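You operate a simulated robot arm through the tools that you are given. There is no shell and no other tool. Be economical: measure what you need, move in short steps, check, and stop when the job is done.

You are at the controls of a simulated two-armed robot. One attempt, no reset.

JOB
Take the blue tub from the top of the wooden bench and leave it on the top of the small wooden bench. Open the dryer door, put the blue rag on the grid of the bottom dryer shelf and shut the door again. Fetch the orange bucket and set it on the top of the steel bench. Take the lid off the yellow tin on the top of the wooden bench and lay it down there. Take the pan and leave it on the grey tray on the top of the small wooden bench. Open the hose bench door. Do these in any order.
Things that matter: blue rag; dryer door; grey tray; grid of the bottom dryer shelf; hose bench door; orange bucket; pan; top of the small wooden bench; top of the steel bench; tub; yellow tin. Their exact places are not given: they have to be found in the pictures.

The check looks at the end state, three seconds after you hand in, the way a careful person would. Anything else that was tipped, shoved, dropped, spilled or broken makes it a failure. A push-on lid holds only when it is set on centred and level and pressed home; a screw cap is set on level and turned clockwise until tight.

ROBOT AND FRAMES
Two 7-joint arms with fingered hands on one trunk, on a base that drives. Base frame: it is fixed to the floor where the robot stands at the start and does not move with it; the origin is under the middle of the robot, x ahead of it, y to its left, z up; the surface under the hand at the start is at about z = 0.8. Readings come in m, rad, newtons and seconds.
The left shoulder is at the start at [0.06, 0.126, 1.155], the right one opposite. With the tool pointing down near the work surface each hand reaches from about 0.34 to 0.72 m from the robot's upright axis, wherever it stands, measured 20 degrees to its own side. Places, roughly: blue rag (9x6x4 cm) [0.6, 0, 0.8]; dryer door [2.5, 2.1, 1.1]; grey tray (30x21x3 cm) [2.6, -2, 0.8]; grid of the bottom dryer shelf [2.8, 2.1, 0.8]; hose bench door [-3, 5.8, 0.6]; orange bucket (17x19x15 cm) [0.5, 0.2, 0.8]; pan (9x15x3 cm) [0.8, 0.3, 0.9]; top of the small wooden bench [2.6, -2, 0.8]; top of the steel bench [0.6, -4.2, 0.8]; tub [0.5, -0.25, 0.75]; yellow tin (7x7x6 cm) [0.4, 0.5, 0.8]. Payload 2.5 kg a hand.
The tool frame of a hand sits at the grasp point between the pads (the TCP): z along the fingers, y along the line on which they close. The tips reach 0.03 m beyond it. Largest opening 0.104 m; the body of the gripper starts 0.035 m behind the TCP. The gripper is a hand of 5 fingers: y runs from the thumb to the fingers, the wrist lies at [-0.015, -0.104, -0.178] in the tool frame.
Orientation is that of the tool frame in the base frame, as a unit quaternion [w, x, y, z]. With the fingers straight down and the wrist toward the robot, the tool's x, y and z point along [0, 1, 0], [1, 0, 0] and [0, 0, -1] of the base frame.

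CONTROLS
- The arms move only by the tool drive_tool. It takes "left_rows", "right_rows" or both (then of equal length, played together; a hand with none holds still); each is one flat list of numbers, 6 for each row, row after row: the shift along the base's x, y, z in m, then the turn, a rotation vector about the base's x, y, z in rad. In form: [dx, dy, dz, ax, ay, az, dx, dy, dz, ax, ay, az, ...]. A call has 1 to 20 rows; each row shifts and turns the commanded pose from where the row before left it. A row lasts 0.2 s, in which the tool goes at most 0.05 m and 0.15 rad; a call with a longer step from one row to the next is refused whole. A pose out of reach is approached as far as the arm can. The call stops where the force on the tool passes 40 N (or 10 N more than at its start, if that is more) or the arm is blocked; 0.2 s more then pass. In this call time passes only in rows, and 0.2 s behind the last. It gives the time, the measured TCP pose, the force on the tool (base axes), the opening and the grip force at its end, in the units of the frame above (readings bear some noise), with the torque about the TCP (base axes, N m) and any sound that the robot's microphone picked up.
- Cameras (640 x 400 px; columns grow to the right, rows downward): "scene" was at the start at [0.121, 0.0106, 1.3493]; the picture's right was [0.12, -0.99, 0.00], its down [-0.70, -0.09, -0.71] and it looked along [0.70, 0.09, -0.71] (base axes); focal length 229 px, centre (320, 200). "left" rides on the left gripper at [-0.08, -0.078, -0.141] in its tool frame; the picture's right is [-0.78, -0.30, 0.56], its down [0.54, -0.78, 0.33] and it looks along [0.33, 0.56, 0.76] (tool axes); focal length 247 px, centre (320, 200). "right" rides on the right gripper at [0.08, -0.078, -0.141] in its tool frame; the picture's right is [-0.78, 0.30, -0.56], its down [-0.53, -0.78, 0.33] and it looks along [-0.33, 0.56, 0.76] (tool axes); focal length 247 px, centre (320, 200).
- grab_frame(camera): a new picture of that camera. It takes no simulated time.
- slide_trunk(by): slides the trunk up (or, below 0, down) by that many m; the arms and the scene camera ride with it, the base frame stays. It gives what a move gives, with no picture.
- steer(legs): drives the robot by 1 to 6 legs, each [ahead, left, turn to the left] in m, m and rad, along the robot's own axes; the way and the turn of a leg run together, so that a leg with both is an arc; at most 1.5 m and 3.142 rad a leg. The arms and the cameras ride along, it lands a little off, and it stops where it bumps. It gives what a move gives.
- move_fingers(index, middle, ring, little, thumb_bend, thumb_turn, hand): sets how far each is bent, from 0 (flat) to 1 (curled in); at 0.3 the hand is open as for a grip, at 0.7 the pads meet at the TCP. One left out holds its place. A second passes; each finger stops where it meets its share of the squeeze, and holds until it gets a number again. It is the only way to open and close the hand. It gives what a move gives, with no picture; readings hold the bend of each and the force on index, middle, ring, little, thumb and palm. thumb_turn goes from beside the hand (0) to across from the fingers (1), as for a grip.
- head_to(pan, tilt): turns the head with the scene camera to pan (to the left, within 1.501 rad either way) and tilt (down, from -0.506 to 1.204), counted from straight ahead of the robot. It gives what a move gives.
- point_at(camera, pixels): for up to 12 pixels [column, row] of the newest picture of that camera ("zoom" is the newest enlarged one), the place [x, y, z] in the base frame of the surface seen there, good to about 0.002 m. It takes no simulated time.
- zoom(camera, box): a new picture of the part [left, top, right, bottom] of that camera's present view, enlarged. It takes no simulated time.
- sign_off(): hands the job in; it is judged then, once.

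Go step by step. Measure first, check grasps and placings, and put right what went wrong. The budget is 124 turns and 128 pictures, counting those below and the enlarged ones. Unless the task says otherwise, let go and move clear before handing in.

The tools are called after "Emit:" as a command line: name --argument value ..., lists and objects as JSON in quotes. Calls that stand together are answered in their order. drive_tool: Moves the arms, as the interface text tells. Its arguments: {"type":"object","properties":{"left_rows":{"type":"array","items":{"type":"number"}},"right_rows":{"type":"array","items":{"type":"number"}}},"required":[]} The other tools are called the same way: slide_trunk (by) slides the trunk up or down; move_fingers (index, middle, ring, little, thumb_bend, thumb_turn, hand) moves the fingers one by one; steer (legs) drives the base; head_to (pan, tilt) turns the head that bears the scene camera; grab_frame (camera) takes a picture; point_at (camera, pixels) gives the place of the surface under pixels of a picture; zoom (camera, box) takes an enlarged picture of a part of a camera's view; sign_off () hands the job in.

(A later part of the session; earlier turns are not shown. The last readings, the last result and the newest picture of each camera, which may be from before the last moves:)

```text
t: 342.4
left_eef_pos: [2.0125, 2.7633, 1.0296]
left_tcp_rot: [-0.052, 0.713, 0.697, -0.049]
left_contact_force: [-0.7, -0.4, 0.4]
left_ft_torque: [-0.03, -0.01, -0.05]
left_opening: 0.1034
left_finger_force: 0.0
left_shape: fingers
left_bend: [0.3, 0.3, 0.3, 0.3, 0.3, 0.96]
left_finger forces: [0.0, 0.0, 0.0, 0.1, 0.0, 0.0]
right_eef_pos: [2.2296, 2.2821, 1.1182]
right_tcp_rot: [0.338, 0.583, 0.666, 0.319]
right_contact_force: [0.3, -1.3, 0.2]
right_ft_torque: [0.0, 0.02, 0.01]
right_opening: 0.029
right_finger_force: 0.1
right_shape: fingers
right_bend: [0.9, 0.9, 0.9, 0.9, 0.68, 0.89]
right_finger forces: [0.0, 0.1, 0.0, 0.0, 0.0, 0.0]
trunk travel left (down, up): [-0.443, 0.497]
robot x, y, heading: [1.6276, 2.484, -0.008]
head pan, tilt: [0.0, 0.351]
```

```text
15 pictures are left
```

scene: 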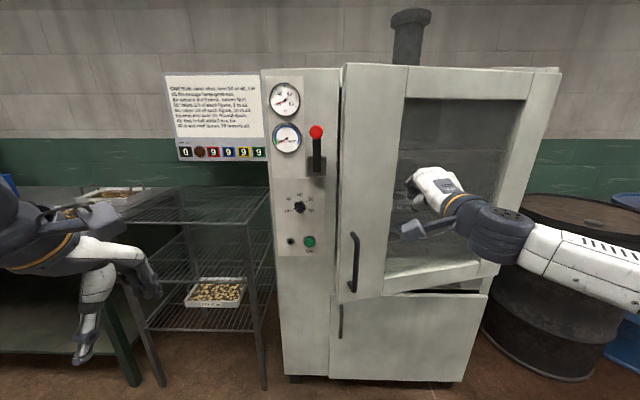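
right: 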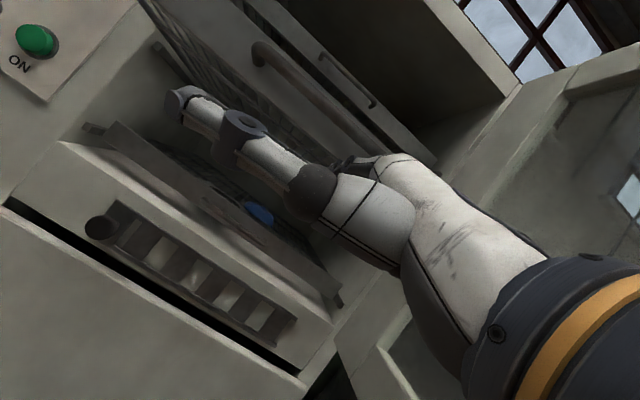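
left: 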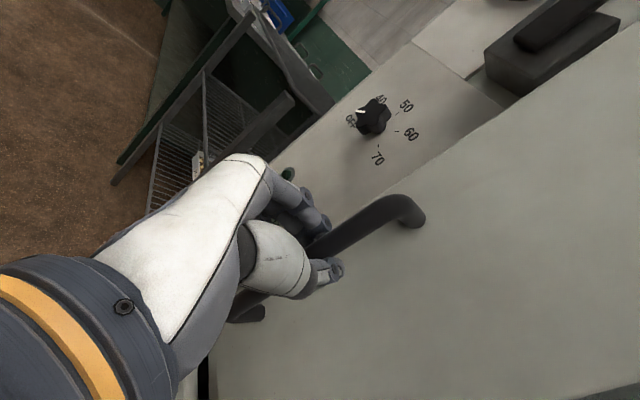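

The door is nearly shut. I'll shift onto the left stile above the handle and push it home.

Emit:
steer --legs '[[0.08, 0.09, 0], [0.07, 0, 0]]'

Emit:
grab_frame --camera "scene"

Emit:
point_at --camera "scene" --pixels '[[345, 120], [345, 180], [345, 90], [330, 130], [500, 120], [380, 80], [360, 250]]'

```text
t: 344.3
left_eef_pos: [2.1613, 2.8522, 1.0304]
left_tcp_rot: [-0.052, 0.714, 0.697, -0.048]
left_contact_force: [-0.8, 0.1, 0.9]
left_ft_torque: [0.0, 0.0, -0.01]
left_opening: 0.1036
left_finger_force: 0.1
left_shape: fingers
left_bend: [0.3, 0.3, 0.3, 0.3, 0.3, 0.96]
left_finger forces: [0.0, 0.1, 0.0, 0.0, 0.0, 0.0]
right_eef_pos: [2.3792, 2.3733, 1.1171]
right_tcp_rot: [0.338, 0.583, 0.666, 0.32]
right_contact_force: [0.8, 0.6, 0.3]
right_ft_torque: [0.0, 0.0, 0.0]
right_opening: 0.0292
right_finger_force: 0.1
right_shape: fingers
right_bend: [0.9, 0.9, 0.9, 0.9, 0.69, 0.89]
right_finger forces: [0.0, 0.0, 0.1, 0.0, 0.0, 0.0]
trunk travel left (down, up): [-0.443, 0.497]
robot x, y, heading: [1.7753, 2.579, -0.004]
head pan, tilt: [0.0, 0.351]
```

```text
14 pictures are left
```

scene: 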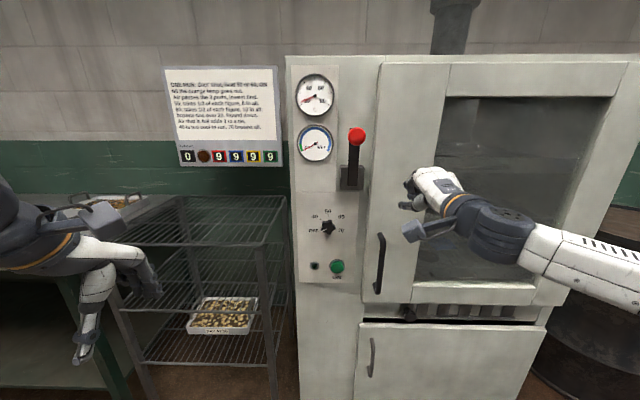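

```text
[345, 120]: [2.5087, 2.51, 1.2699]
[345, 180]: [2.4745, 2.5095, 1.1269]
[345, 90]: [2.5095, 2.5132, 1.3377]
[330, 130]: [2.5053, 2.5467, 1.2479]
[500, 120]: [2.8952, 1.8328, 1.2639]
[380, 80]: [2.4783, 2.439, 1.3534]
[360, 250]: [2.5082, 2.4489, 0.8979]
```

The door's left edge reads x≈2.478, the same as when it was shut at the start. I'll press gently once to be sure it's seated, then re-measure.

Emit:
steer --legs '[[0.04, 0, 0], [0.025, 0, 0]]'

Emit:
zoom --camera "scene" --box '[280, 40, 520, 350]'

Emit:
point_at --camera "zoom" --pixels '[[220, 120], [225, 160], [225, 60], [300, 60], [215, 200]]'

```text
t: 345.6
left_eef_pos: [2.226, 2.8531, 1.0297]
left_tcp_rot: [-0.051, 0.714, 0.697, -0.048]
left_contact_force: [-0.6, 0.4, -0.6]
left_ft_torque: [0.02, 0.0, -0.01]
left_opening: 0.1034
left_finger_force: 0.0
left_shape: fingers
left_bend: [0.3, 0.3, 0.3, 0.3, 0.3, 0.96]
left_finger forces: [0.0, 0.0, 0.1, 0.1, 0.1, 0.0]
right_eef_pos: [2.4424, 2.3725, 1.1174]
right_tcp_rot: [0.338, 0.582, 0.667, 0.32]
right_contact_force: [0.3, -0.2, 0.5]
right_ft_torque: [-0.01, -0.03, -0.03]
right_opening: 0.0291
right_finger_force: 0.1
right_shape: fingers
right_bend: [0.9, 0.9, 0.9, 0.9, 0.69, 0.89]
right_finger forces: [0.0, 0.1, 0.1, 0.1, 0.1, 0.0]
trunk travel left (down, up): [-0.443, 0.497]
robot x, y, heading: [1.8403, 2.5807, -0.006]
head pan, tilt: [0.0, 0.351]
```

```text
1.29 times, centred on (400, 195) of scene
```

zoom: 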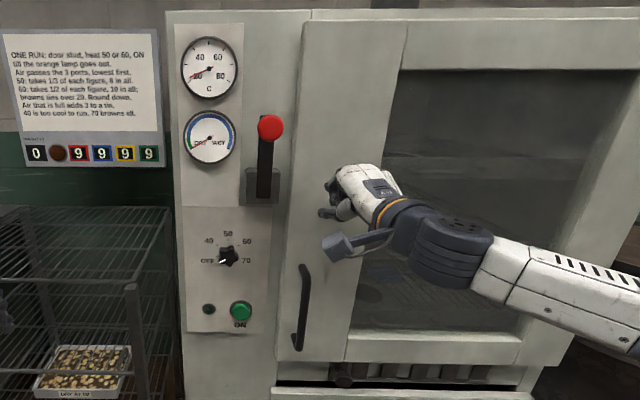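

```text
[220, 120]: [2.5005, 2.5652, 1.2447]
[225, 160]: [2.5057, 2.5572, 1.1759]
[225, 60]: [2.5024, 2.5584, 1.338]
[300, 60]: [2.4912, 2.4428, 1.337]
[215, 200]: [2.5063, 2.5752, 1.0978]
```

Emit:
point_at --camera "zoom" --pixels '[[304, 275], [302, 300], [300, 330], [325, 300], [320, 120], [360, 50], [330, 330]]'

```text
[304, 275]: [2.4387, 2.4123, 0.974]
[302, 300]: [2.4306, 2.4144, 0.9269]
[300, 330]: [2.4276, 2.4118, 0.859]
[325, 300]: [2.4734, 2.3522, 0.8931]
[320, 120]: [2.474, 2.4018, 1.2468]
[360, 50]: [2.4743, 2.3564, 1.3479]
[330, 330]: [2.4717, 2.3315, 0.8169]
```

The door plane is back at x=2.474, exactly shut. Next is the hose bench door at about (−3,5.8). I'll back off, turn that way and look for a free route.

Emit:
steer --legs '[[-0.65, 0, 0], [0, 0, 2.49]]'

Emit:
head_to --pan 0.0 --tilt 0.2

Emit:
grab_frame --camera "scene"

```text
t: 348.9
left_eef_pos: [1.613, 2.8449, 1.0304]
left_tcp_rot: [-0.051, 0.708, 0.702, -0.05]
left_contact_force: [0.3, 0.0, -0.4]
left_ft_torque: [-0.01, 0.0, 0.02]
left_opening: 0.1035
left_finger_force: 0.0
left_shape: fingers
left_bend: [0.3, 0.3, 0.3, 0.3, 0.3, 0.96]
left_finger forces: [0.0, 0.0, 0.0, 0.0, 0.0, 0.0]
right_eef_pos: [1.836, 2.3683, 1.1177]
right_tcp_rot: [0.337, 0.577, 0.671, 0.323]
right_contact_force: [0.5, -0.9, 0.6]
right_ft_torque: [0.02, -0.01, 0.01]
right_opening: 0.0291
right_finger_force: 0.0
right_shape: fingers
right_bend: [0.9, 0.9, 0.9, 0.9, 0.69, 0.89]
right_finger forces: [0.0, 0.0, 0.0, 0.0, 0.0, 0.0]
trunk travel left (down, up): [-0.443, 0.497]
robot x, y, heading: [1.2263, 2.5674, 0.003]
head pan, tilt: [0.0, 0.351]
stopped in leg 1: the robot was blocked; the commanded pose is now the measured one
```

```text
t: 349.6
left_eef_pos: [1.6135, 2.8461, 1.0301]
left_tcp_rot: [-0.051, 0.708, 0.703, -0.048]
left_contact_force: [-0.9, -0.6, -0.3]
left_ft_torque: [0.01, -0.01, -0.01]
left_opening: 0.1034
left_finger_force: 0.0
left_shape: fingers
left_bend: [0.3, 0.3, 0.3, 0.3, 0.3, 0.96]
left_finger forces: [0.0, 0.1, 0.0, 0.0, 0.0, 0.0]
right_eef_pos: [1.8369, 2.3702, 1.1172]
right_tcp_rot: [0.336, 0.576, 0.671, 0.323]
right_contact_force: [-0.3, -0.1, -0.2]
right_ft_torque: [0.0, 0.0, -0.02]
right_opening: 0.0291
right_finger_force: 0.2
right_shape: fingers
right_bend: [0.9, 0.9, 0.9, 0.9, 0.69, 0.89]
right_finger forces: [0.0, 0.0, 0.1, 0.1, 0.0, 0.0]
trunk travel left (down, up): [-0.443, 0.497]
robot x, y, heading: [1.2289, 2.5664, 0.009]
head pan, tilt: [0.0, 0.201]
```

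```text
12 pictures are left
```

scene: 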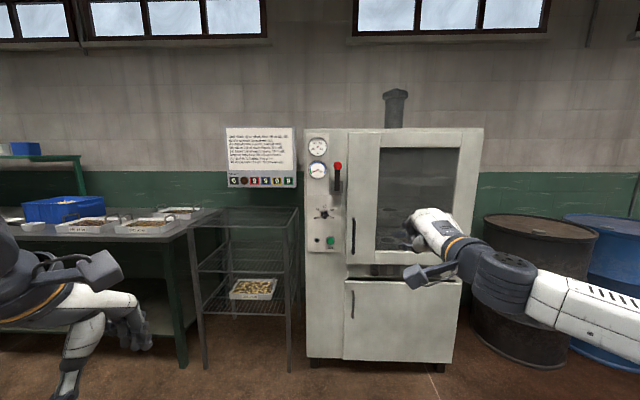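

Something behind blocked the robot at x≈1.23. I'll step forward and right to open floor, turn around and look.

Emit:
steer --legs '[[0.2, -0.35, 0], [0, 0, 2.3]]'

Emit:
head_to --pan 0.0 --tilt 0.35

Emit:
grab_frame --camera "scene"

```text
t: 357.5
left_eef_pos: [0.9706, 2.3451, 1.0299]
left_tcp_rot: [0.023, -0.328, 0.942, -0.067]
left_contact_force: [-0.2, -0.1, -0.1]
left_ft_torque: [0.02, 0.0, 0.01]
left_opening: 0.1032
left_finger_force: 0.1
left_shape: fingers
left_bend: [0.3, 0.3, 0.3, 0.3, 0.3, 0.96]
left_finger forces: [0.0, 0.0, 0.0, 0.1, 0.0, 0.1]
right_eef_pos: [1.2001, 2.8165, 1.1185]
right_tcp_rot: [-0.145, -0.357, 0.81, 0.443]
right_contact_force: [-0.6, 0.8, -0.7]
right_ft_torque: [0.03, 0.02, -0.03]
right_opening: 0.0292
right_finger_force: 0.0
right_shape: fingers
right_bend: [0.9, 0.9, 0.9, 0.9, 0.69, 0.89]
right_finger forces: [0.0, 0.0, 0.0, 0.0, 0.0, 0.0]
trunk travel left (down, up): [-0.443, 0.497]
robot x, y, heading: [1.4317, 2.2258, 2.256]
head pan, tilt: [0.0, 0.201]
```

```text
t: 358.2
left_eef_pos: [0.9702, 2.3444, 1.0295]
left_tcp_rot: [0.023, -0.329, 0.942, -0.067]
left_contact_force: [0.0, -0.1, 0.1]
left_ft_torque: [-0.02, 0.02, 0.04]
left_opening: 0.1035
left_finger_force: 0.0
left_shape: fingers
left_bend: [0.3, 0.3, 0.3, 0.3, 0.3, 0.96]
left_finger forces: [0.0, 0.1, 0.0, 0.0, 0.1, 0.0]
right_eef_pos: [1.2009, 2.8181, 1.1192]
right_tcp_rot: [-0.148, -0.358, 0.809, 0.443]
right_contact_force: [0.3, 0.0, 0.0]
right_ft_torque: [0.0, 0.01, 0.02]
right_opening: 0.029
right_finger_force: 0.0
right_shape: fingers
right_bend: [0.9, 0.9, 0.9, 0.9, 0.69, 0.89]
right_finger forces: [0.0, 0.0, 0.0, 0.1, 0.0, 0.0]
trunk travel left (down, up): [-0.443, 0.497]
robot x, y, heading: [1.4313, 2.226, 2.258]
head pan, tilt: [0.0, 0.351]
```

```text
11 pictures are left
```

scene: 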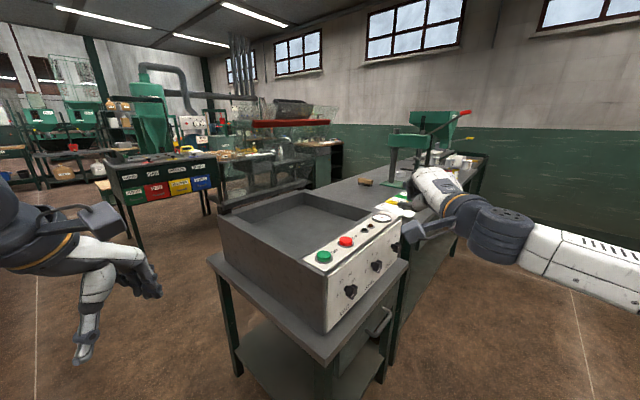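

A machine table stands there and looks undisturbed. I'll measure its corners and the far benches to plan the route.

Emit:
point_at --camera "scene" --pixels '[[210, 262], [330, 360], [238, 375], [105, 165], [215, 160], [133, 243], [270, 165], [240, 190], [300, 190], [335, 150], [60, 220], [175, 330]]'

Emit:
zoom --camera "scene" --box '[90, 60, 360, 230]'

```text
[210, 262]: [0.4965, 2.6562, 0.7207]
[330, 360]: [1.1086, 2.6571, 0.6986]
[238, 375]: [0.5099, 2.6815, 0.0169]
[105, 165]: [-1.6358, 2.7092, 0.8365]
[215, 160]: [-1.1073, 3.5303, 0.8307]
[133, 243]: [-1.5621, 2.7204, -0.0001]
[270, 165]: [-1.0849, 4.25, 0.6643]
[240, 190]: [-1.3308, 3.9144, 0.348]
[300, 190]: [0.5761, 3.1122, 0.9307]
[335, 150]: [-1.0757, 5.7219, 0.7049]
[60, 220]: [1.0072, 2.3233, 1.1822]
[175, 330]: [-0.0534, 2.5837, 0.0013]
```

```text
2.35 times, centred on (225, 145) of scene
```

zoom: 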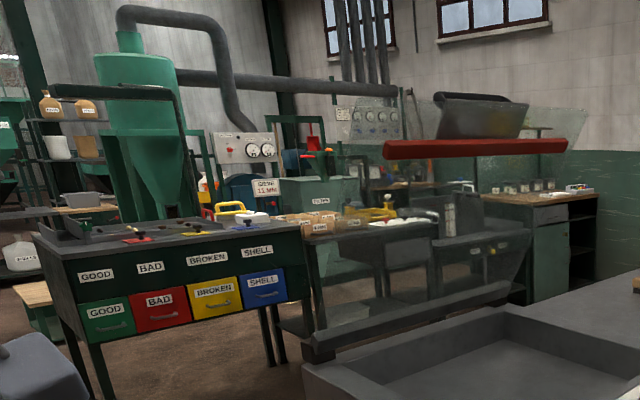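

The free corridor runs north between the sorting desk (x<−1.1) and the machine table (x>0.5). I'll go along x≈−0.3 up to y≈4.2 and look.

Emit:
steer --legs '[[0, 0, -0.685], [-0.25, 0, 0], [0, 1.5, 0], [0, 0.25, 0], [1.3, 0, 0], [0.9, 0, 0]]'

Emit:
head_to --pan 0.7 --tilt 0.3

Emit:
grab_frame --camera "scene"

```text
t: 380.8
left_eef_pos: [-0.6607, 4.5417, 1.0319]
left_tcp_rot: [0.0, -0.01, 0.997, -0.071]
left_contact_force: [-0.1, -0.3, 1.0]
left_ft_torque: [-0.02, -0.02, 0.01]
left_opening: 0.1036
left_finger_force: 0.0
left_shape: fingers
left_bend: [0.3, 0.3, 0.3, 0.3, 0.3, 0.96]
left_finger forces: [0.0, 0.1, 0.0, 0.0, 0.0, 0.0]
right_eef_pos: [-0.1918, 4.7776, 1.1185]
right_tcp_rot: [0.004, -0.078, 0.881, 0.466]
right_contact_force: [0.3, -0.3, 0.1]
right_ft_torque: [0.02, -0.02, 0.0]
right_opening: 0.0291
right_finger_force: 0.1
right_shape: fingers
right_bend: [0.9, 0.9, 0.9, 0.9, 0.69, 0.89]
right_finger forces: [0.1, 0.0, 0.0, 0.0, 0.0, 0.0]
trunk travel left (down, up): [-0.443, 0.497]
robot x, y, heading: [-0.3691, 4.1676, 1.606]
head pan, tilt: [0.0, 0.351]
```

```text
t: 381.9
left_eef_pos: [-0.6615, 4.5427, 1.0297]
left_tcp_rot: [0.0, -0.01, 0.997, -0.071]
left_contact_force: [0.2, -0.2, -0.1]
left_ft_torque: [-0.01, 0.0, 0.01]
left_opening: 0.1033
left_finger_force: 0.1
left_shape: fingers
left_bend: [0.3, 0.3, 0.3, 0.3, 0.3, 0.96]
left_finger forces: [0.0, 0.1, 0.0, 0.1, 0.1, 0.0]
right_eef_pos: [-0.1903, 4.7776, 1.1188]
right_tcp_rot: [0.003, -0.08, 0.881, 0.466]
right_contact_force: [-0.7, 0.2, -0.6]
right_ft_torque: [-0.03, 0.01, 0.01]
right_opening: 0.0291
right_finger_force: 0.1
right_shape: fingers
right_bend: [0.9, 0.9, 0.9, 0.9, 0.69, 0.89]
right_finger forces: [0.1, 0.0, 0.1, 0.0, 0.0, 0.1]
trunk travel left (down, up): [-0.443, 0.497]
robot x, y, heading: [-0.3722, 4.167, 1.609]
head pan, tilt: [0.7, 0.3]
```

```text
9 pictures are left
```

scene: 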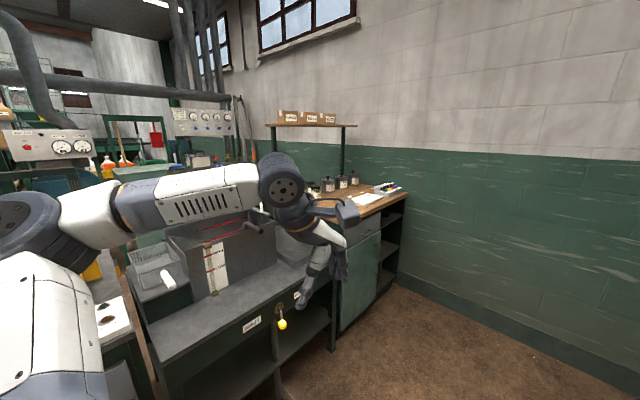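

I'm at the corridor's north end. I'll measure the bench line, the wall, and the hoses visible at (243,125) to see how to reach x≈−3.

Emit:
point_at --camera "scene" --pixels '[[500, 300], [403, 200], [415, 285], [340, 330], [245, 125], [205, 120], [160, 148], [100, 165], [285, 118], [345, 125], [190, 160], [130, 190]]'

```text
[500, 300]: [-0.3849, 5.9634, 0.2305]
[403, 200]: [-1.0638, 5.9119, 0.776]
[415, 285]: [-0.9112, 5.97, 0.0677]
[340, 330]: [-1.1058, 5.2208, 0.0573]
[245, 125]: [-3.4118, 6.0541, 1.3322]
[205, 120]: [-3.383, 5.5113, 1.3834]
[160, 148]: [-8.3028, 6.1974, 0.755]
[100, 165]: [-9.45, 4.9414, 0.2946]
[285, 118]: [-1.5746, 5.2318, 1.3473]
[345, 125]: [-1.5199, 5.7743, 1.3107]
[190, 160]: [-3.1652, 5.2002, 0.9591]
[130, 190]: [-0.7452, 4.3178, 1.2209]
```

The hose bench front is near x≈−3.1 at y 5.2–6, facing +x. The aisle in front of it has to be entered from the south, around the sorting desk. I'll drive back and look west.

Emit:
steer --legs '[[-1.3, 0, 0], [-0.95, 0, 0], [0, 0, 0.9]]'

Emit:
head_to --pan 0.0 --tilt 0.3

Emit:
grab_frame --camera "scene"

```text
t: 395.4
left_eef_pos: [-0.759, 1.8868, 1.0296]
left_tcp_rot: [0.031, -0.448, 0.891, -0.063]
left_contact_force: [0.1, -0.2, 0.0]
left_ft_torque: [-0.01, 0.03, -0.04]
left_opening: 0.1036
left_finger_force: 0.0
left_shape: fingers
left_bend: [0.3, 0.3, 0.3, 0.3, 0.3, 0.96]
left_finger forces: [0.1, 0.0, 0.1, 0.1, 0.0, 0.0]
right_eef_pos: [-0.6582, 2.4017, 1.1188]
right_tcp_rot: [-0.203, -0.458, 0.756, 0.421]
right_contact_force: [-0.1, -0.1, 0.3]
right_ft_torque: [0.0, 0.0, 0.01]
right_opening: 0.0291
right_finger_force: 0.0
right_shape: fingers
right_bend: [0.9, 0.9, 0.9, 0.9, 0.69, 0.89]
right_finger forces: [0.1, 0.0, 0.0, 0.1, 0.1, 0.0]
trunk travel left (down, up): [-0.443, 0.497]
robot x, y, heading: [-0.283, 1.8864, 2.52]
head pan, tilt: [0.7, 0.3]
```

```text
t: 396.5
left_eef_pos: [-0.7593, 1.8873, 1.0302]
left_tcp_rot: [0.03, -0.448, 0.891, -0.063]
left_contact_force: [0.1, 0.4, -0.4]
left_ft_torque: [-0.01, 0.02, 0.0]
left_opening: 0.1034
left_finger_force: 0.0
left_shape: fingers
left_bend: [0.3, 0.3, 0.3, 0.3, 0.3, 0.96]
left_finger forces: [0.1, 0.0, 0.0, 0.0, 0.0, 0.1]
right_eef_pos: [-0.6589, 2.4017, 1.1195]
right_tcp_rot: [-0.203, -0.459, 0.756, 0.42]
right_contact_force: [0.2, -0.2, -0.2]
right_ft_torque: [-0.01, -0.01, -0.01]
right_opening: 0.0291
right_finger_force: 0.1
right_shape: fingers
right_bend: [0.9, 0.9, 0.9, 0.9, 0.69, 0.89]
right_finger forces: [0.0, 0.1, 0.0, 0.0, 0.0, 0.1]
trunk travel left (down, up): [-0.443, 0.497]
robot x, y, heading: [-0.2836, 1.8911, 2.519]
head pan, tilt: [0.0, 0.3]
```

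```text
8 pictures are left
```

scene: 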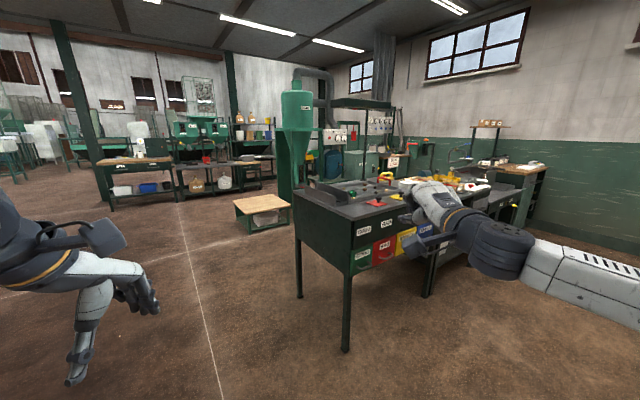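

There's open floor left of the sorting desk. I'll measure the desk corner, the low stool, the cyclone and the hose panel.

Emit:
point_at --camera "scene" --pixels '[[297, 295], [237, 205], [250, 232], [288, 205], [298, 160], [285, 180], [345, 348], [380, 125], [330, 150], [345, 160], [195, 190], [210, 250]]'

Emit:
zoom --camera "scene" --box '[230, 60, 470, 220]'

```text
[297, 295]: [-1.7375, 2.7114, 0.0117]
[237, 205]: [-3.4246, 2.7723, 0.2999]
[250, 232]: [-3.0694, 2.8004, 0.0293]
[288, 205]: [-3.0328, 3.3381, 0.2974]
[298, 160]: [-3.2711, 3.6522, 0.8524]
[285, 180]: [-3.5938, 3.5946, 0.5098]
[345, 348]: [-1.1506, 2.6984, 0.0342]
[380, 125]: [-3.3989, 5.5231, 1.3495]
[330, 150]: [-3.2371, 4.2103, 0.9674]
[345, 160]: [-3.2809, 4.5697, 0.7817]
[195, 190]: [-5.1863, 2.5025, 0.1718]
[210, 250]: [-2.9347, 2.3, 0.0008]
```

```text
2.50 times, centred on (350, 140) of scene
```

zoom: 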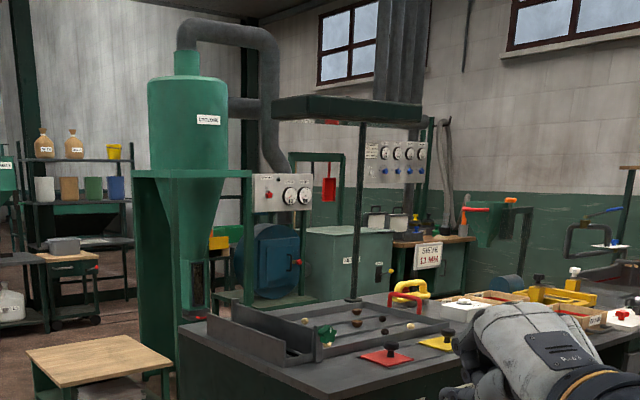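

The aisle x −1.75 to −3.0 leads north to the hose bench, which I can see under the gauges. I'll drive round the desk and up this aisle.

Emit:
steer --legs '[[0, 0, 0.62], [1.4, 0, 0], [0.68, 0, 0], [0, 0, -1.57], [1.4, 0, 0], [0.95, 0, 0]]'

Emit:
head_to --pan 0.55 --tilt 0.4

Emit:
grab_frame --camera "scene"

```text
t: 403.0
left_eef_pos: [-1.6516, 1.6131, 1.037]
left_tcp_rot: [0.046, -0.703, 0.708, -0.04]
left_contact_force: [0.3, 0.1, -0.3]
left_ft_torque: [0.0, 0.0, -0.01]
left_opening: 0.1035
left_finger_force: 0.0
left_shape: fingers
left_bend: [0.3, 0.3, 0.3, 0.3, 0.3, 0.96]
left_finger forces: [0.1, 0.0, 0.1, 0.0, 0.0, 0.1]
right_eef_pos: [-1.8736, 2.0906, 1.1252]
right_tcp_rot: [0.325, 0.668, -0.576, -0.341]
right_contact_force: [0.7, -0.7, 0.2]
right_ft_torque: [0.0, 0.0, 0.0]
right_opening: 0.0288
right_finger_force: 0.1
right_shape: fingers
right_bend: [0.9, 0.9, 0.9, 0.9, 0.69, 0.89]
right_finger forces: [0.0, 0.1, 0.1, 0.0, 0.0, 0.0]
trunk travel left (down, up): [-0.443, 0.497]
robot x, y, heading: [-1.279, 1.8917, -3.133]
head pan, tilt: [0.0, 0.3]
stopped in leg 2: the robot was blocked; the commanded pose is now the measured one
```

```text
t: 404.0
left_eef_pos: [-1.6502, 1.6146, 1.0374]
left_tcp_rot: [0.044, -0.701, 0.71, -0.039]
left_contact_force: [0.3, -0.5, 0.6]
left_ft_torque: [0.0, 0.01, 0.03]
left_opening: 0.1035
left_finger_force: 0.1
left_shape: fingers
left_bend: [0.3, 0.3, 0.3, 0.3, 0.3, 0.96]
left_finger forces: [0.0, 0.0, 0.0, 0.1, 0.0, 0.1]
right_eef_pos: [-1.8716, 2.0912, 1.1282]
right_tcp_rot: [0.326, 0.667, -0.576, -0.342]
right_contact_force: [-0.2, -0.2, 0.2]
right_ft_torque: [0.01, -0.02, -0.02]
right_opening: 0.029
right_finger_force: 0.0
right_shape: fingers
right_bend: [0.9, 0.9, 0.9, 0.9, 0.69, 0.89]
right_finger forces: [0.1, 0.0, 0.1, 0.0, 0.0, 0.1]
trunk travel left (down, up): [-0.443, 0.497]
robot x, y, heading: [-1.2775, 1.8941, -3.136]
head pan, tilt: [0.55, 0.4]
```

```text
6 pictures are left
```

scene: 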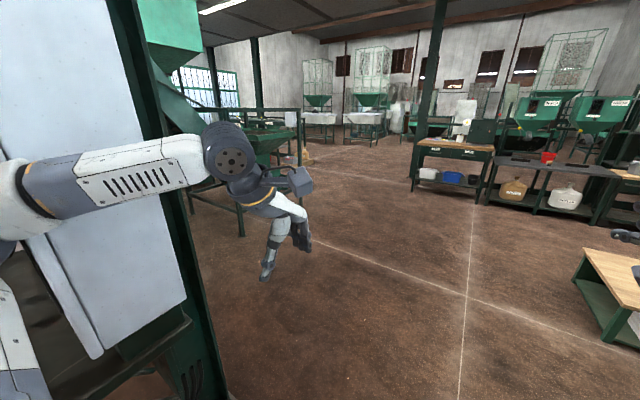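

My left arm met a machine cabinet on the left. I'll measure its corner, back off and pass further to the right.

Emit:
point_at --camera "scene" --pixels '[[185, 330], [150, 100], [195, 370], [100, 250], [240, 230], [190, 205], [215, 390]]'

Emit:
steer --legs '[[-0.2, 0, 0], [0, 0.0, -0.6]]'

```text
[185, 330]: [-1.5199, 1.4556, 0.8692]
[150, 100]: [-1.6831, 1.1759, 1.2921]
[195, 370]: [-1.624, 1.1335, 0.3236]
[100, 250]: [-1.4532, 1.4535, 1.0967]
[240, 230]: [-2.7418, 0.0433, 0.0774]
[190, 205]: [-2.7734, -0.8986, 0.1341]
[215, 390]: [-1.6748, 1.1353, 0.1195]
```

```text
t: 407.2
left_eef_pos: [-1.5573, 1.8745, 1.0305]
left_tcp_rot: [0.035, -0.464, 0.883, -0.057]
left_contact_force: [-0.1, 0.5, -0.3]
left_ft_torque: [-0.02, -0.03, 0.02]
left_opening: 0.1037
left_finger_force: 0.1
left_shape: fingers
left_bend: [0.3, 0.3, 0.3, 0.3, 0.3, 0.96]
left_finger forces: [0.0, 0.0, 0.1, 0.0, 0.1, 0.0]
right_eef_pos: [-1.4757, 2.3923, 1.1177]
right_tcp_rot: [-0.209, -0.473, 0.748, 0.416]
right_contact_force: [0.6, -0.4, 0.8]
right_ft_torque: [0.0, -0.01, 0.01]
right_opening: 0.0289
right_finger_force: 0.1
right_shape: fingers
right_bend: [0.9, 0.9, 0.9, 0.9, 0.69, 0.89]
right_finger forces: [0.0, 0.0, 0.0, 0.0, 0.1, 0.0]
trunk travel left (down, up): [-0.443, 0.497]
robot x, y, heading: [-1.0864, 1.8936, 2.55]
head pan, tilt: [0.55, 0.4]
```

The gap between that panel (y≤1.46) and the desk (y≥2.70) is centred at y≈2.08. I'll go through its middle, then north.

Emit:
steer --legs '[[0, 0, 0.592], [0, -0.2, 0], [1.26, 0, 0], [0, 0, -1.571], [1.3, 0, 0], [0.9, 0, 0]]'

Emit:
head_to --pan 0.55 --tilt 0.45

```text
t: 430.7
left_eef_pos: [-2.5704, 4.7078, 1.0304]
left_tcp_rot: [0.002, 0.023, 0.997, -0.068]
left_contact_force: [-0.1, 0.0, -0.9]
left_ft_torque: [0.01, 0.0, -0.01]
left_opening: 0.1035
left_finger_force: 0.0
left_shape: fingers
left_bend: [0.3, 0.3, 0.3, 0.3, 0.3, 0.96]
left_finger forces: [0.0, 0.0, 0.1, 0.1, 0.0, 0.0]
right_eef_pos: [-2.0871, 4.9127, 1.118]
right_tcp_rot: [0.018, -0.051, 0.884, 0.465]
right_contact_force: [0.3, 0.0, -0.9]
right_ft_torque: [0.02, 0.0, -0.02]
right_opening: 0.029
right_finger_force: 0.0
right_shape: fingers
right_bend: [0.9, 0.9, 0.9, 0.9, 0.69, 0.89]
right_finger forces: [0.0, 0.0, 0.0, 0.1, 0.1, 0.0]
trunk travel left (down, up): [-0.443, 0.497]
robot x, y, heading: [-2.3049, 4.3146, 1.542]
head pan, tilt: [0.55, 0.4]
```

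```text
t: 431.3
left_eef_pos: [-2.5704, 4.7068, 1.0305]
left_tcp_rot: [0.003, 0.022, 0.997, -0.068]
left_contact_force: [1.0, 1.1, 0.4]
left_ft_torque: [0.03, -0.05, 0.02]
left_opening: 0.1034
left_finger_force: 0.0
left_shape: fingers
left_bend: [0.3, 0.3, 0.3, 0.3, 0.3, 0.96]
left_finger forces: [0.1, 0.0, 0.0, 0.1, 0.0, 0.0]
right_eef_pos: [-2.0848, 4.9132, 1.1169]
right_tcp_rot: [0.019, -0.051, 0.884, 0.465]
right_contact_force: [0.1, 0.0, -0.3]
right_ft_torque: [0.03, 0.02, 0.0]
right_opening: 0.0288
right_finger_force: 0.0
right_shape: fingers
right_bend: [0.9, 0.9, 0.9, 0.9, 0.69, 0.89]
right_finger forces: [0.1, 0.1, 0.0, 0.1, 0.0, 0.0]
trunk travel left (down, up): [-0.443, 0.497]
robot x, y, heading: [-2.3024, 4.3166, 1.545]
head pan, tilt: [0.55, 0.45]
```

Emit:
grab_frame --camera "scene"

```text
5 pictures are left
```

scene: 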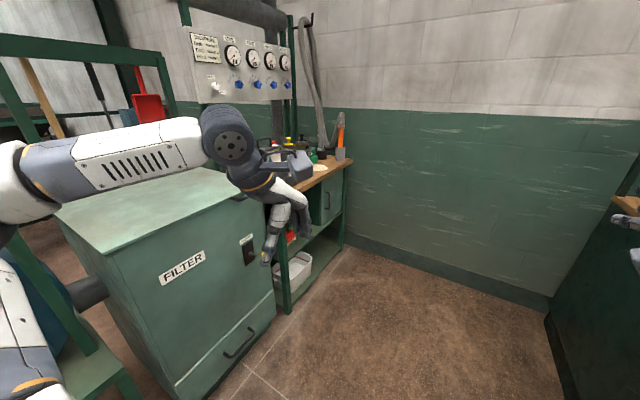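

The hose bench is beyond the filter cabinet, with a small green door and handle at (327,200). I'll zoom in and measure it.

Emit:
zoom --camera "scene" --box '[270, 130, 370, 310]'

Emit:
point_at --camera "zoom" --pixels '[[320, 120], [320, 150], [320, 180], [340, 160], [300, 150], [290, 180], [365, 130], [365, 170], [300, 205], [280, 120], [345, 90], [330, 150]]'

```text
2.22 times, centred on (320, 220) of scene
```

zoom: 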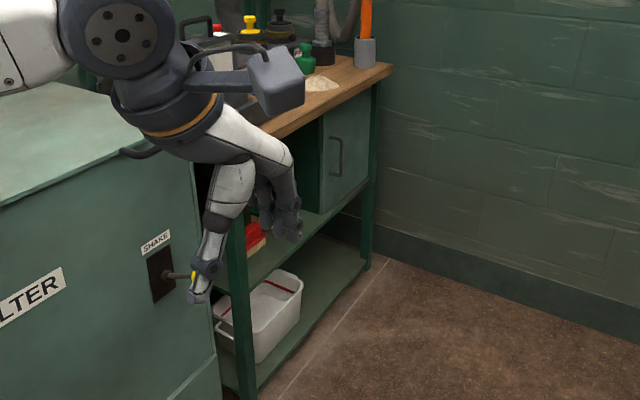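

```text
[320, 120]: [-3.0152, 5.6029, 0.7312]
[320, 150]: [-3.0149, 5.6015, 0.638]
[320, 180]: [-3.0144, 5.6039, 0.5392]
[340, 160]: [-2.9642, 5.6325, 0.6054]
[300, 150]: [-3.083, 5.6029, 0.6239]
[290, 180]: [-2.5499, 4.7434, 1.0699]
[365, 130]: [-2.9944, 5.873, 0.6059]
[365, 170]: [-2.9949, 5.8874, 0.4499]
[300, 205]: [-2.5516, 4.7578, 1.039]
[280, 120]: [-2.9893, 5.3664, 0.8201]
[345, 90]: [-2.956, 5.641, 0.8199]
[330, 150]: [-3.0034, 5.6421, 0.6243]
```

The door lies in plane x≈−3.0, from y 5.60 to 5.88. Its vertical handle is at (−2.964,5.633), z 0.55–0.68, and the hinge is by the wall. Before turning in front of it I'll check the filter cabinet's height and front.

Emit:
point_at --camera "scene" --pixels '[[150, 215], [230, 200], [200, 300], [265, 270], [285, 300], [340, 235], [600, 300], [290, 60], [240, 345]]'

Emit:
steer --legs '[[0.9, 0, 0.0]]'

```text
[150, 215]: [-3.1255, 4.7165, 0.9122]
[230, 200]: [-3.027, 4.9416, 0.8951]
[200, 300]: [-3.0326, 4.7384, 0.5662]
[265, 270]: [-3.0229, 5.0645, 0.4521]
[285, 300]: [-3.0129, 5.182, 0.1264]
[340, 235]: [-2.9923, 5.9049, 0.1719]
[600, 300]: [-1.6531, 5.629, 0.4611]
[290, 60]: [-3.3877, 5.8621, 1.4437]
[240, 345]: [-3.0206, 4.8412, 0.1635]
```

```text
t: 436.1
left_eef_pos: [-2.5511, 5.6096, 1.031]
left_tcp_rot: [0.003, 0.018, 0.998, -0.068]
left_contact_force: [0.3, -1.0, -0.7]
left_ft_torque: [0.03, 0.02, -0.02]
left_opening: 0.1032
left_finger_force: 0.0
left_shape: fingers
left_bend: [0.3, 0.3, 0.3, 0.3, 0.3, 0.96]
left_finger forces: [0.1, 0.1, 0.0, 0.1, 0.1, 0.1]
right_eef_pos: [-2.0688, 5.8192, 1.1179]
right_tcp_rot: [0.017, -0.054, 0.883, 0.466]
right_contact_force: [0.1, -1.2, -0.1]
right_ft_torque: [0.02, 0.01, -0.01]
right_opening: 0.029
right_finger_force: 0.0
right_shape: fingers
right_bend: [0.9, 0.9, 0.9, 0.9, 0.69, 0.89]
right_finger forces: [0.1, 0.0, 0.0, 0.1, 0.0, 0.0]
trunk travel left (down, up): [-0.443, 0.497]
robot x, y, heading: [-2.2775, 5.218, 1.547]
head pan, tilt: [0.55, 0.45]
```

The aisle runs from x −3.0 to −1.65 and I'm centred in it. I'll turn to face the bench, open the right hand, and rotate it to point forward with the palm inward.

Emit:
steer --legs '[[0, 0, 1.594]]'

Emit:
move_fingers --hand "right" --index 0.3 --middle 0.3 --ring 0.3 --little 0.3 --thumb_bend 0.3 --thumb_turn 0.98

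Emit:
drive_tool --right_rows '[0.01, 0.01, 0, 0, 0.121, 0, 0.01, 0.01, 0, 0, 0.121, 0, 0.01, 0.01, 0, 0, 0.121, 0, 0.01, 0.01, 0, 0, 0.121, 0, 0.01, 0.01, 0, 0, 0.121, 0, 0.01, 0.01, 0, -0.1428, 0, 0, 0.01, 0.01, 0, -0.1428, 0, 0, 0.01, 0.01, 0, -0.1428, 0, 0, 0.01, 0.01, 0, -0.1428, 0, 0, 0.01, 0.01, 0, -0.1428, 0, 0, 0.01, 0.01, 0, -0.1428, 0, 0, 0.01, 0.01, 0, -0.1428, 0, 0, 0.01, 0.01, 0, -0.1428, 0, 0, 0.01, 0.01, 0, -0.1428, 0, 0, 0.01, 0.01, 0, -0.1428, 0, 0, 0, 0, 0, -0.1428, 0, 0]'

```text
t: 440.4
left_eef_pos: [-2.6531, 4.9273, 1.0299]
left_tcp_rot: [-0.052, 0.712, -0.699, 0.045]
left_contact_force: [0.3, -0.5, 0.9]
left_ft_torque: [-0.02, 0.02, 0.0]
left_opening: 0.1035
left_finger_force: 0.1
left_shape: fingers
left_bend: [0.3, 0.3, 0.3, 0.3, 0.3, 0.96]
left_finger forces: [0.1, 0.1, 0.0, 0.0, 0.0, 0.0]
right_eef_pos: [-2.8903, 5.397, 1.117]
right_tcp_rot: [0.326, 0.679, -0.568, -0.332]
right_contact_force: [-0.8, -1.2, 0.7]
right_ft_torque: [0.02, 0.0, -0.01]
right_opening: 0.0289
right_finger_force: 0.0
right_shape: fingers
right_bend: [0.9, 0.9, 0.9, 0.9, 0.69, 0.89]
right_finger forces: [0.2, 0.0, 0.0, 0.1, 0.1, 0.1]
trunk travel left (down, up): [-0.443, 0.497]
robot x, y, heading: [-2.2807, 5.2211, -3.108]
head pan, tilt: [0.55, 0.45]
```

```text
t: 441.4
left_eef_pos: [-2.653, 4.9285, 1.031]
left_tcp_rot: [-0.051, 0.712, -0.699, 0.044]
left_contact_force: [0.2, -0.8, 0.4]
left_ft_torque: [0.04, 0.03, 0.01]
left_opening: 0.1035
left_finger_force: 0.0
left_shape: fingers
left_bend: [0.3, 0.3, 0.3, 0.3, 0.3, 0.96]
left_finger forces: [0.1, 0.1, 0.0, 0.0, 0.0, 0.0]
right_eef_pos: [-2.8899, 5.3981, 1.1185]
right_tcp_rot: [0.327, 0.679, -0.567, -0.332]
right_contact_force: [1.1, 0.6, -0.7]
right_ft_torque: [0.01, 0.01, 0.02]
right_opening: 0.1031
right_finger_force: 0.0
right_shape: fingers
right_bend: [0.3, 0.3, 0.3, 0.3, 0.3, 0.96]
right_finger forces: [0.1, 0.0, 0.0, 0.0, 0.1, 0.1]
trunk travel left (down, up): [-0.443, 0.497]
robot x, y, heading: [-2.2817, 5.2198, -3.102]
head pan, tilt: [0.55, 0.45]
```

```text
t: 444.8
left_eef_pos: [-2.6536, 4.9264, 1.0308]
left_tcp_rot: [-0.051, 0.712, -0.698, 0.045]
left_contact_force: [0.3, 0.0, 0.8]
left_ft_torque: [0.01, 0.03, 0.0]
left_opening: 0.1034
left_finger_force: 0.1
left_shape: fingers
left_bend: [0.3, 0.3, 0.3, 0.3, 0.3, 0.96]
left_finger forces: [0.0, 0.0, 0.0, 0.1, 0.1, 0.0]
right_eef_pos: [-2.6502, 5.6109, 1.3611]
right_tcp_rot: [0.729, 0.047, -0.681, -0.053]
right_contact_force: [-0.2, 0.0, 0.4]
right_ft_torque: [-0.01, -0.04, -0.02]
right_opening: 0.103
right_finger_force: 0.0
right_shape: fingers
right_bend: [0.3, 0.3, 0.3, 0.3, 0.3, 0.96]
right_finger forces: [0.1, 0.1, 0.1, 0.1, 0.1, 0.0]
right hand out of reach, approached as far as the arm can: row 1, 2, 3, 4, 5, 6, 7
trunk travel left (down, up): [-0.443, 0.497]
robot x, y, heading: [-2.285, 5.218, -3.106]
head pan, tilt: [0.55, 0.45]
```

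The orientation is right and the hand is at (−2.65,5.61,1.36). I'll bring it down with the arm, keeping orientation, to see how low it can go.

Emit:
drive_tool --right_rows '[0, 0, -0.045, 0, 0, 0, 0, 0, -0.045, 0, 0, 0, 0, 0, -0.045, 0, 0, 0, 0, 0, -0.045, 0, 0, 0, 0, 0, -0.045, 0, 0, 0]'

Emit:
slide_trunk --by -0.43

```text
t: 446.0
left_eef_pos: [-2.6546, 4.9282, 1.0304]
left_tcp_rot: [-0.052, 0.712, -0.699, 0.045]
left_contact_force: [0.5, 0.3, -0.6]
left_ft_torque: [-0.01, -0.04, -0.02]
left_opening: 0.1036
left_finger_force: 0.1
left_shape: fingers
left_bend: [0.3, 0.3, 0.3, 0.3, 0.3, 0.96]
left_finger forces: [0.1, 0.0, 0.0, 0.0, 0.0, 0.0]
right_eef_pos: [-2.6605, 5.6204, 1.1811]
right_tcp_rot: [0.729, 0.047, -0.68, -0.055]
right_contact_force: [-0.8, -0.9, 0.1]
right_ft_torque: [-0.02, 0.01, 0.03]
right_opening: 0.1035
right_finger_force: 0.0
right_shape: fingers
right_bend: [0.3, 0.3, 0.3, 0.3, 0.3, 0.96]
right_finger forces: [0.0, 0.0, 0.1, 0.0, 0.0, 0.0]
right hand out of reach, approached as far as the arm can: row 4, 5
trunk travel left (down, up): [-0.443, 0.497]
robot x, y, heading: [-2.2779, 5.2166, -3.11]
head pan, tilt: [0.55, 0.45]
```

```text
refused: -0.43 is not a number from -0.4 to 0.4
```

It's still about 10 cm too high with level fingers. I'll pitch the fingers down by 0.6 rad while lowering, then drop the trunk.

Emit:
drive_tool --right_rows '[0, 0, -0.02, 0, -0.12, 0, 0, 0, -0.03, 0, -0.12, 0, 0, 0, -0.03, 0, -0.12, 0, 0, 0, -0.03, 0, -0.12, 0, 0, 0, -0.03, 0, -0.12, 0]'

Emit:
slide_trunk --by -0.4

```text
t: 447.2
left_eef_pos: [-2.6529, 4.9281, 1.0302]
left_tcp_rot: [-0.051, 0.712, -0.699, 0.044]
left_contact_force: [0.5, 0.5, 0.2]
left_ft_torque: [0.0, -0.02, 0.02]
left_opening: 0.1034
left_finger_force: 0.1
left_shape: fingers
left_bend: [0.3, 0.3, 0.3, 0.3, 0.3, 0.96]
left_finger forces: [0.0, 0.0, 0.1, 0.1, 0.0, 0.0]
right_eef_pos: [-2.6669, 5.6251, 1.0425]
right_tcp_rot: [-0.494, -0.063, 0.867, 0.035]
right_contact_force: [0.4, 1.0, 0.5]
right_ft_torque: [-0.02, -0.01, -0.01]
right_opening: 0.1031
right_finger_force: 0.1
right_shape: fingers
right_bend: [0.3, 0.3, 0.3, 0.3, 0.3, 0.96]
right_finger forces: [0.0, 0.0, 0.0, 0.0, 0.0, 0.1]
right hand out of reach, approached as far as the arm can: row 2, 3
trunk travel left (down, up): [-0.443, 0.497]
robot x, y, heading: [-2.2823, 5.2229, -3.106]
head pan, tilt: [0.55, 0.45]
```

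```text
t: 451.1
left_eef_pos: [-2.6533, 4.9282, 0.6303]
left_tcp_rot: [-0.052, 0.712, -0.698, 0.044]
left_contact_force: [0.1, -0.4, 0.1]
left_ft_torque: [-0.01, -0.01, -0.01]
left_opening: 0.1035
left_finger_force: 0.1
left_shape: fingers
left_bend: [0.3, 0.3, 0.3, 0.3, 0.3, 0.96]
left_finger forces: [0.0, 0.0, 0.0, 0.0, 0.1, 0.1]
right_eef_pos: [-2.6664, 5.6257, 0.643]
right_tcp_rot: [-0.494, -0.062, 0.866, 0.035]
right_contact_force: [-0.2, -0.6, -0.9]
right_ft_torque: [0.01, -0.01, 0.0]
right_opening: 0.1033
right_finger_force: 0.1
right_shape: fingers
right_bend: [0.3, 0.3, 0.3, 0.3, 0.3, 0.96]
right_finger forces: [0.1, 0.0, 0.0, 0.0, 0.1, 0.0]
trunk travel left (down, up): [-0.043, 0.897]
robot x, y, heading: [-2.2831, 5.2179, -3.109]
head pan, tilt: [0.55, 0.45]
```

The right hand is at (−2.666,5.626,0.643), well lined up with the handle. I'll swing the left hand back and outward so it won't touch the filter cabinet, then lower slightly and move up to the handle.

Emit:
drive_tool --left_rows '[0.02, -0.035, 0, 0, 0, 0.1, 0.02, -0.035, 0, 0, 0, 0.1, 0.02, -0.035, 0, 0, 0, 0.1, 0.02, -0.035, 0, 0, 0, 0.1, 0.02, -0.035, 0, 0, 0, 0.1, 0.02, -0.035, 0, 0, 0, 0.1, 0.02, -0.035, 0, 0, 0, 0.1, 0.02, -0.035, 0, 0, 0, 0.1]'

Emit:
slide_trunk --by -0.03

Emit:
steer --legs '[[0.16, 0, 0]]'

Emit:
grab_frame --camera "right"

```text
t: 452.9
left_eef_pos: [-2.4939, 4.6453, 0.6315]
left_tcp_rot: [-0.065, 0.928, -0.366, 0.021]
left_contact_force: [0.3, 0.0, 0.4]
left_ft_torque: [0.0, 0.01, -0.02]
left_opening: 0.1032
left_finger_force: 0.1
left_shape: fingers
left_bend: [0.3, 0.3, 0.3, 0.3, 0.3, 0.96]
left_finger forces: [0.1, 0.0, 0.0, 0.1, 0.0, 0.0]
right_eef_pos: [-2.6664, 5.6264, 0.6432]
right_tcp_rot: [-0.495, -0.062, 0.866, 0.035]
right_contact_force: [-1.1, -0.3, 0.1]
right_ft_torque: [0.04, 0.01, -0.01]
right_opening: 0.1034
right_finger_force: 0.0
right_shape: fingers
right_bend: [0.3, 0.3, 0.3, 0.3, 0.3, 0.96]
right_finger forces: [0.1, 0.0, 0.1, 0.0, 0.1, 0.0]
trunk travel left (down, up): [-0.043, 0.897]
robot x, y, heading: [-2.2834, 5.2189, -3.101]
head pan, tilt: [0.55, 0.45]
```

```text
t: 453.6
left_eef_pos: [-2.4943, 4.6454, 0.6017]
left_tcp_rot: [-0.065, 0.929, -0.365, 0.02]
left_contact_force: [-0.4, -0.4, 0.8]
left_ft_torque: [0.01, 0.03, 0.0]
left_opening: 0.1034
left_finger_force: 0.1
left_shape: fingers
left_bend: [0.3, 0.3, 0.3, 0.3, 0.3, 0.96]
left_finger forces: [0.0, 0.0, 0.0, 0.0, 0.1, 0.0]
right_eef_pos: [-2.6663, 5.6255, 0.6132]
right_tcp_rot: [-0.495, -0.063, 0.866, 0.036]
right_contact_force: [0.5, 0.7, -0.1]
right_ft_torque: [0.02, -0.03, -0.01]
right_opening: 0.1034
right_finger_force: 0.0
right_shape: fingers
right_bend: [0.3, 0.3, 0.3, 0.3, 0.3, 0.96]
right_finger forces: [0.1, 0.0, 0.1, 0.0, 0.1, 0.1]
trunk travel left (down, up): [-0.013, 0.927]
robot x, y, heading: [-2.2805, 5.2146, -3.102]
head pan, tilt: [0.55, 0.45]
```

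```text
t: 455.0
left_eef_pos: [-2.6574, 4.6405, 0.6022]
left_tcp_rot: [-0.065, 0.928, -0.366, 0.021]
left_contact_force: [0.5, 1.1, 0.0]
left_ft_torque: [0.01, 0.01, -0.01]
left_opening: 0.1033
left_finger_force: 0.1
left_shape: fingers
left_bend: [0.3, 0.3, 0.3, 0.3, 0.3, 0.96]
left_finger forces: [0.0, 0.0, 0.1, 0.0, 0.1, 0.0]
right_eef_pos: [-2.8269, 5.6203, 0.6151]
right_tcp_rot: [-0.495, -0.062, 0.866, 0.037]
right_contact_force: [0.1, -0.7, 0.3]
right_ft_torque: [0.03, 0.0, -0.02]
right_opening: 0.1031
right_finger_force: 0.0
right_shape: fingers
right_bend: [0.3, 0.3, 0.3, 0.3, 0.3, 0.96]
right_finger forces: [0.1, 0.0, 0.0, 0.0, 0.0, 0.0]
trunk travel left (down, up): [-0.013, 0.927]
robot x, y, heading: [-2.438, 5.211, -3.105]
head pan, tilt: [0.55, 0.45]
```

```text
3 pictures are left
5 turns are left
```

right: 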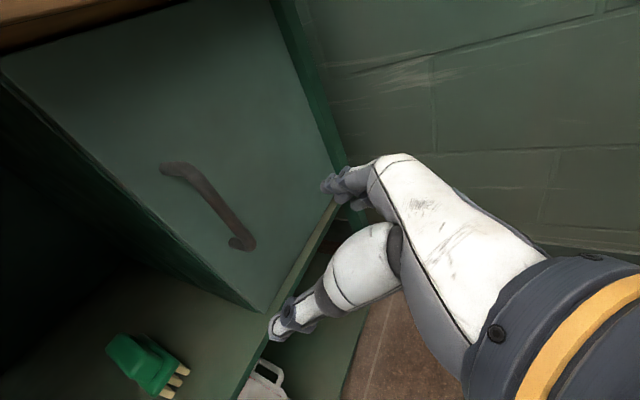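

Only 5 turns are left, so I'll combine steps: align 1.5 cm toward +y, advance onto the bar, grip it, and pull along the door's arc with the base.

Emit:
drive_tool --right_rows '[0, 0.016, 0, 0, 0, 0]'

Emit:
steer --legs '[[0.13, 0, 0]]'

Emit:
move_fingers --hand "right" --index 0.75 --middle 0.75 --ring 0.75 --little 0.75 --thumb_bend 0.72

Emit:
steer --legs '[[-0.06, -0.015, 0], [-0.06, -0.035, 0], [-0.048, -0.05, 0]]'

Emit:
grab_frame --camera "right"

Emit:
point_at --camera "right" --pixels '[[200, 120], [260, 150], [150, 200], [240, 220], [100, 100], [300, 100], [200, 250]]'

```text
t: 455.4
left_eef_pos: [-2.6568, 4.6408, 0.6019]
left_tcp_rot: [-0.065, 0.928, -0.366, 0.021]
left_contact_force: [0.1, 0.4, 0.4]
left_ft_torque: [0.01, 0.03, 0.04]
left_opening: 0.1031
left_finger_force: 0.1
left_shape: fingers
left_bend: [0.3, 0.3, 0.3, 0.3, 0.3, 0.96]
left_finger forces: [0.0, 0.0, 0.0, 0.1, 0.0, 0.0]
right_eef_pos: [-2.8269, 5.6365, 0.6122]
right_tcp_rot: [-0.495, -0.062, 0.866, 0.036]
right_contact_force: [0.4, 0.8, -0.1]
right_ft_torque: [-0.01, 0.01, -0.01]
right_opening: 0.1035
right_finger_force: 0.2
right_shape: fingers
right_bend: [0.3, 0.3, 0.3, 0.3, 0.3, 0.96]
right_finger forces: [0.0, 0.0, 0.0, 0.0, 0.0, 0.0]
trunk travel left (down, up): [-0.013, 0.927]
robot x, y, heading: [-2.4437, 5.2124, -3.109]
head pan, tilt: [0.55, 0.45]
```

```text
t: 456.7
left_eef_pos: [-2.7878, 4.6352, 0.5999]
left_tcp_rot: [-0.064, 0.929, -0.365, 0.02]
left_contact_force: [-0.1, -0.3, -0.7]
left_ft_torque: [0.01, 0.01, -0.02]
left_opening: 0.1034
left_finger_force: 0.0
left_shape: fingers
left_bend: [0.3, 0.3, 0.3, 0.3, 0.3, 0.96]
left_finger forces: [0.0, 0.0, 0.0, 0.1, 0.1, 0.0]
right_eef_pos: [-2.9591, 5.6312, 0.6135]
right_tcp_rot: [-0.494, -0.063, 0.866, 0.037]
right_contact_force: [-0.3, -0.8, 0.9]
right_ft_torque: [-0.02, -0.01, -0.03]
right_opening: 0.1031
right_finger_force: 0.0
right_shape: fingers
right_bend: [0.3, 0.3, 0.3, 0.3, 0.3, 0.96]
right_finger forces: [0.1, 0.0, 0.0, 0.0, 0.0, 0.0]
trunk travel left (down, up): [-0.013, 0.927]
robot x, y, heading: [-2.5737, 5.2103, -3.105]
head pan, tilt: [0.55, 0.45]
```

```text
t: 457.7
left_eef_pos: [-2.788, 4.6362, 0.6026]
left_tcp_rot: [-0.064, 0.929, -0.365, 0.021]
left_contact_force: [0.7, -0.1, 1.0]
left_ft_torque: [-0.06, -0.02, 0.01]
left_opening: 0.1033
left_finger_force: 0.1
left_shape: fingers
left_bend: [0.3, 0.3, 0.3, 0.3, 0.3, 0.96]
left_finger forces: [0.0, 0.1, 0.0, 0.0, 0.0, 0.1]
right_eef_pos: [-2.9593, 5.6331, 0.6125]
right_tcp_rot: [-0.495, -0.059, 0.866, 0.036]
right_contact_force: [-3.8, 21.3, -4.2]
right_ft_torque: [0.43, 0.04, -0.05]
right_opening: 0.0
right_finger_force: 10.7
right_shape: fingers
right_bend: [0.74, 0.73, 0.72, 0.75, 0.71, 1.0]
right_finger forces: [2.9, 5.5, 11.8, 0.0, 0.0, 0.0]
trunk travel left (down, up): [-0.013, 0.927]
robot x, y, heading: [-2.5745, 5.207, -3.107]
head pan, tilt: [0.55, 0.45]
```

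```text
t: 459.9
left_eef_pos: [-2.6222, 4.7401, 0.6012]
left_tcp_rot: [-0.065, 0.928, -0.366, 0.021]
left_contact_force: [1.1, -0.1, 0.9]
left_ft_torque: [0.03, -0.01, 0.01]
left_opening: 0.104
left_finger_force: 0.0
left_shape: fingers
left_bend: [0.3, 0.3, 0.3, 0.3, 0.3, 0.96]
left_finger forces: [0.0, 0.0, 0.0, 0.0, 0.1, 0.1]
right_eef_pos: [-2.792, 5.7367, 0.6133]
right_tcp_rot: [-0.496, -0.062, 0.866, 0.037]
right_contact_force: [-0.7, 0.9, -0.6]
right_ft_torque: [0.03, 0.03, 0.01]
right_opening: 0.0
right_finger_force: 1.2
right_shape: fingers
right_bend: [0.74, 0.75, 0.74, 0.75, 0.71, 1.0]
right_finger forces: [0.1, 0.0, 1.8, 0.1, 0.6, 0.0]
trunk travel left (down, up): [-0.013, 0.927]
robot x, y, heading: [-2.41, 5.3177, -3.106]
head pan, tilt: [0.55, 0.45]
```

```text
2 pictures are left
```

right: 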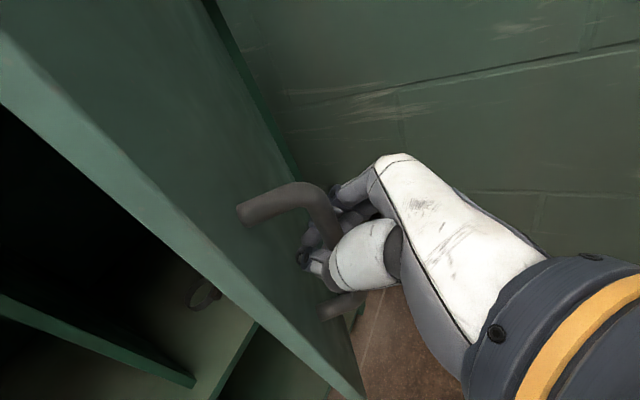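

```text
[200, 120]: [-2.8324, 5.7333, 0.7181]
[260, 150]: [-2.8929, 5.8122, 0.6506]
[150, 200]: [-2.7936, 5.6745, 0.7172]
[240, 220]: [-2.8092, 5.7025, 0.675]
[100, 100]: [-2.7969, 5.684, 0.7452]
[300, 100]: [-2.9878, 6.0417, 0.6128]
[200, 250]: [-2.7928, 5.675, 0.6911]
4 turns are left
```

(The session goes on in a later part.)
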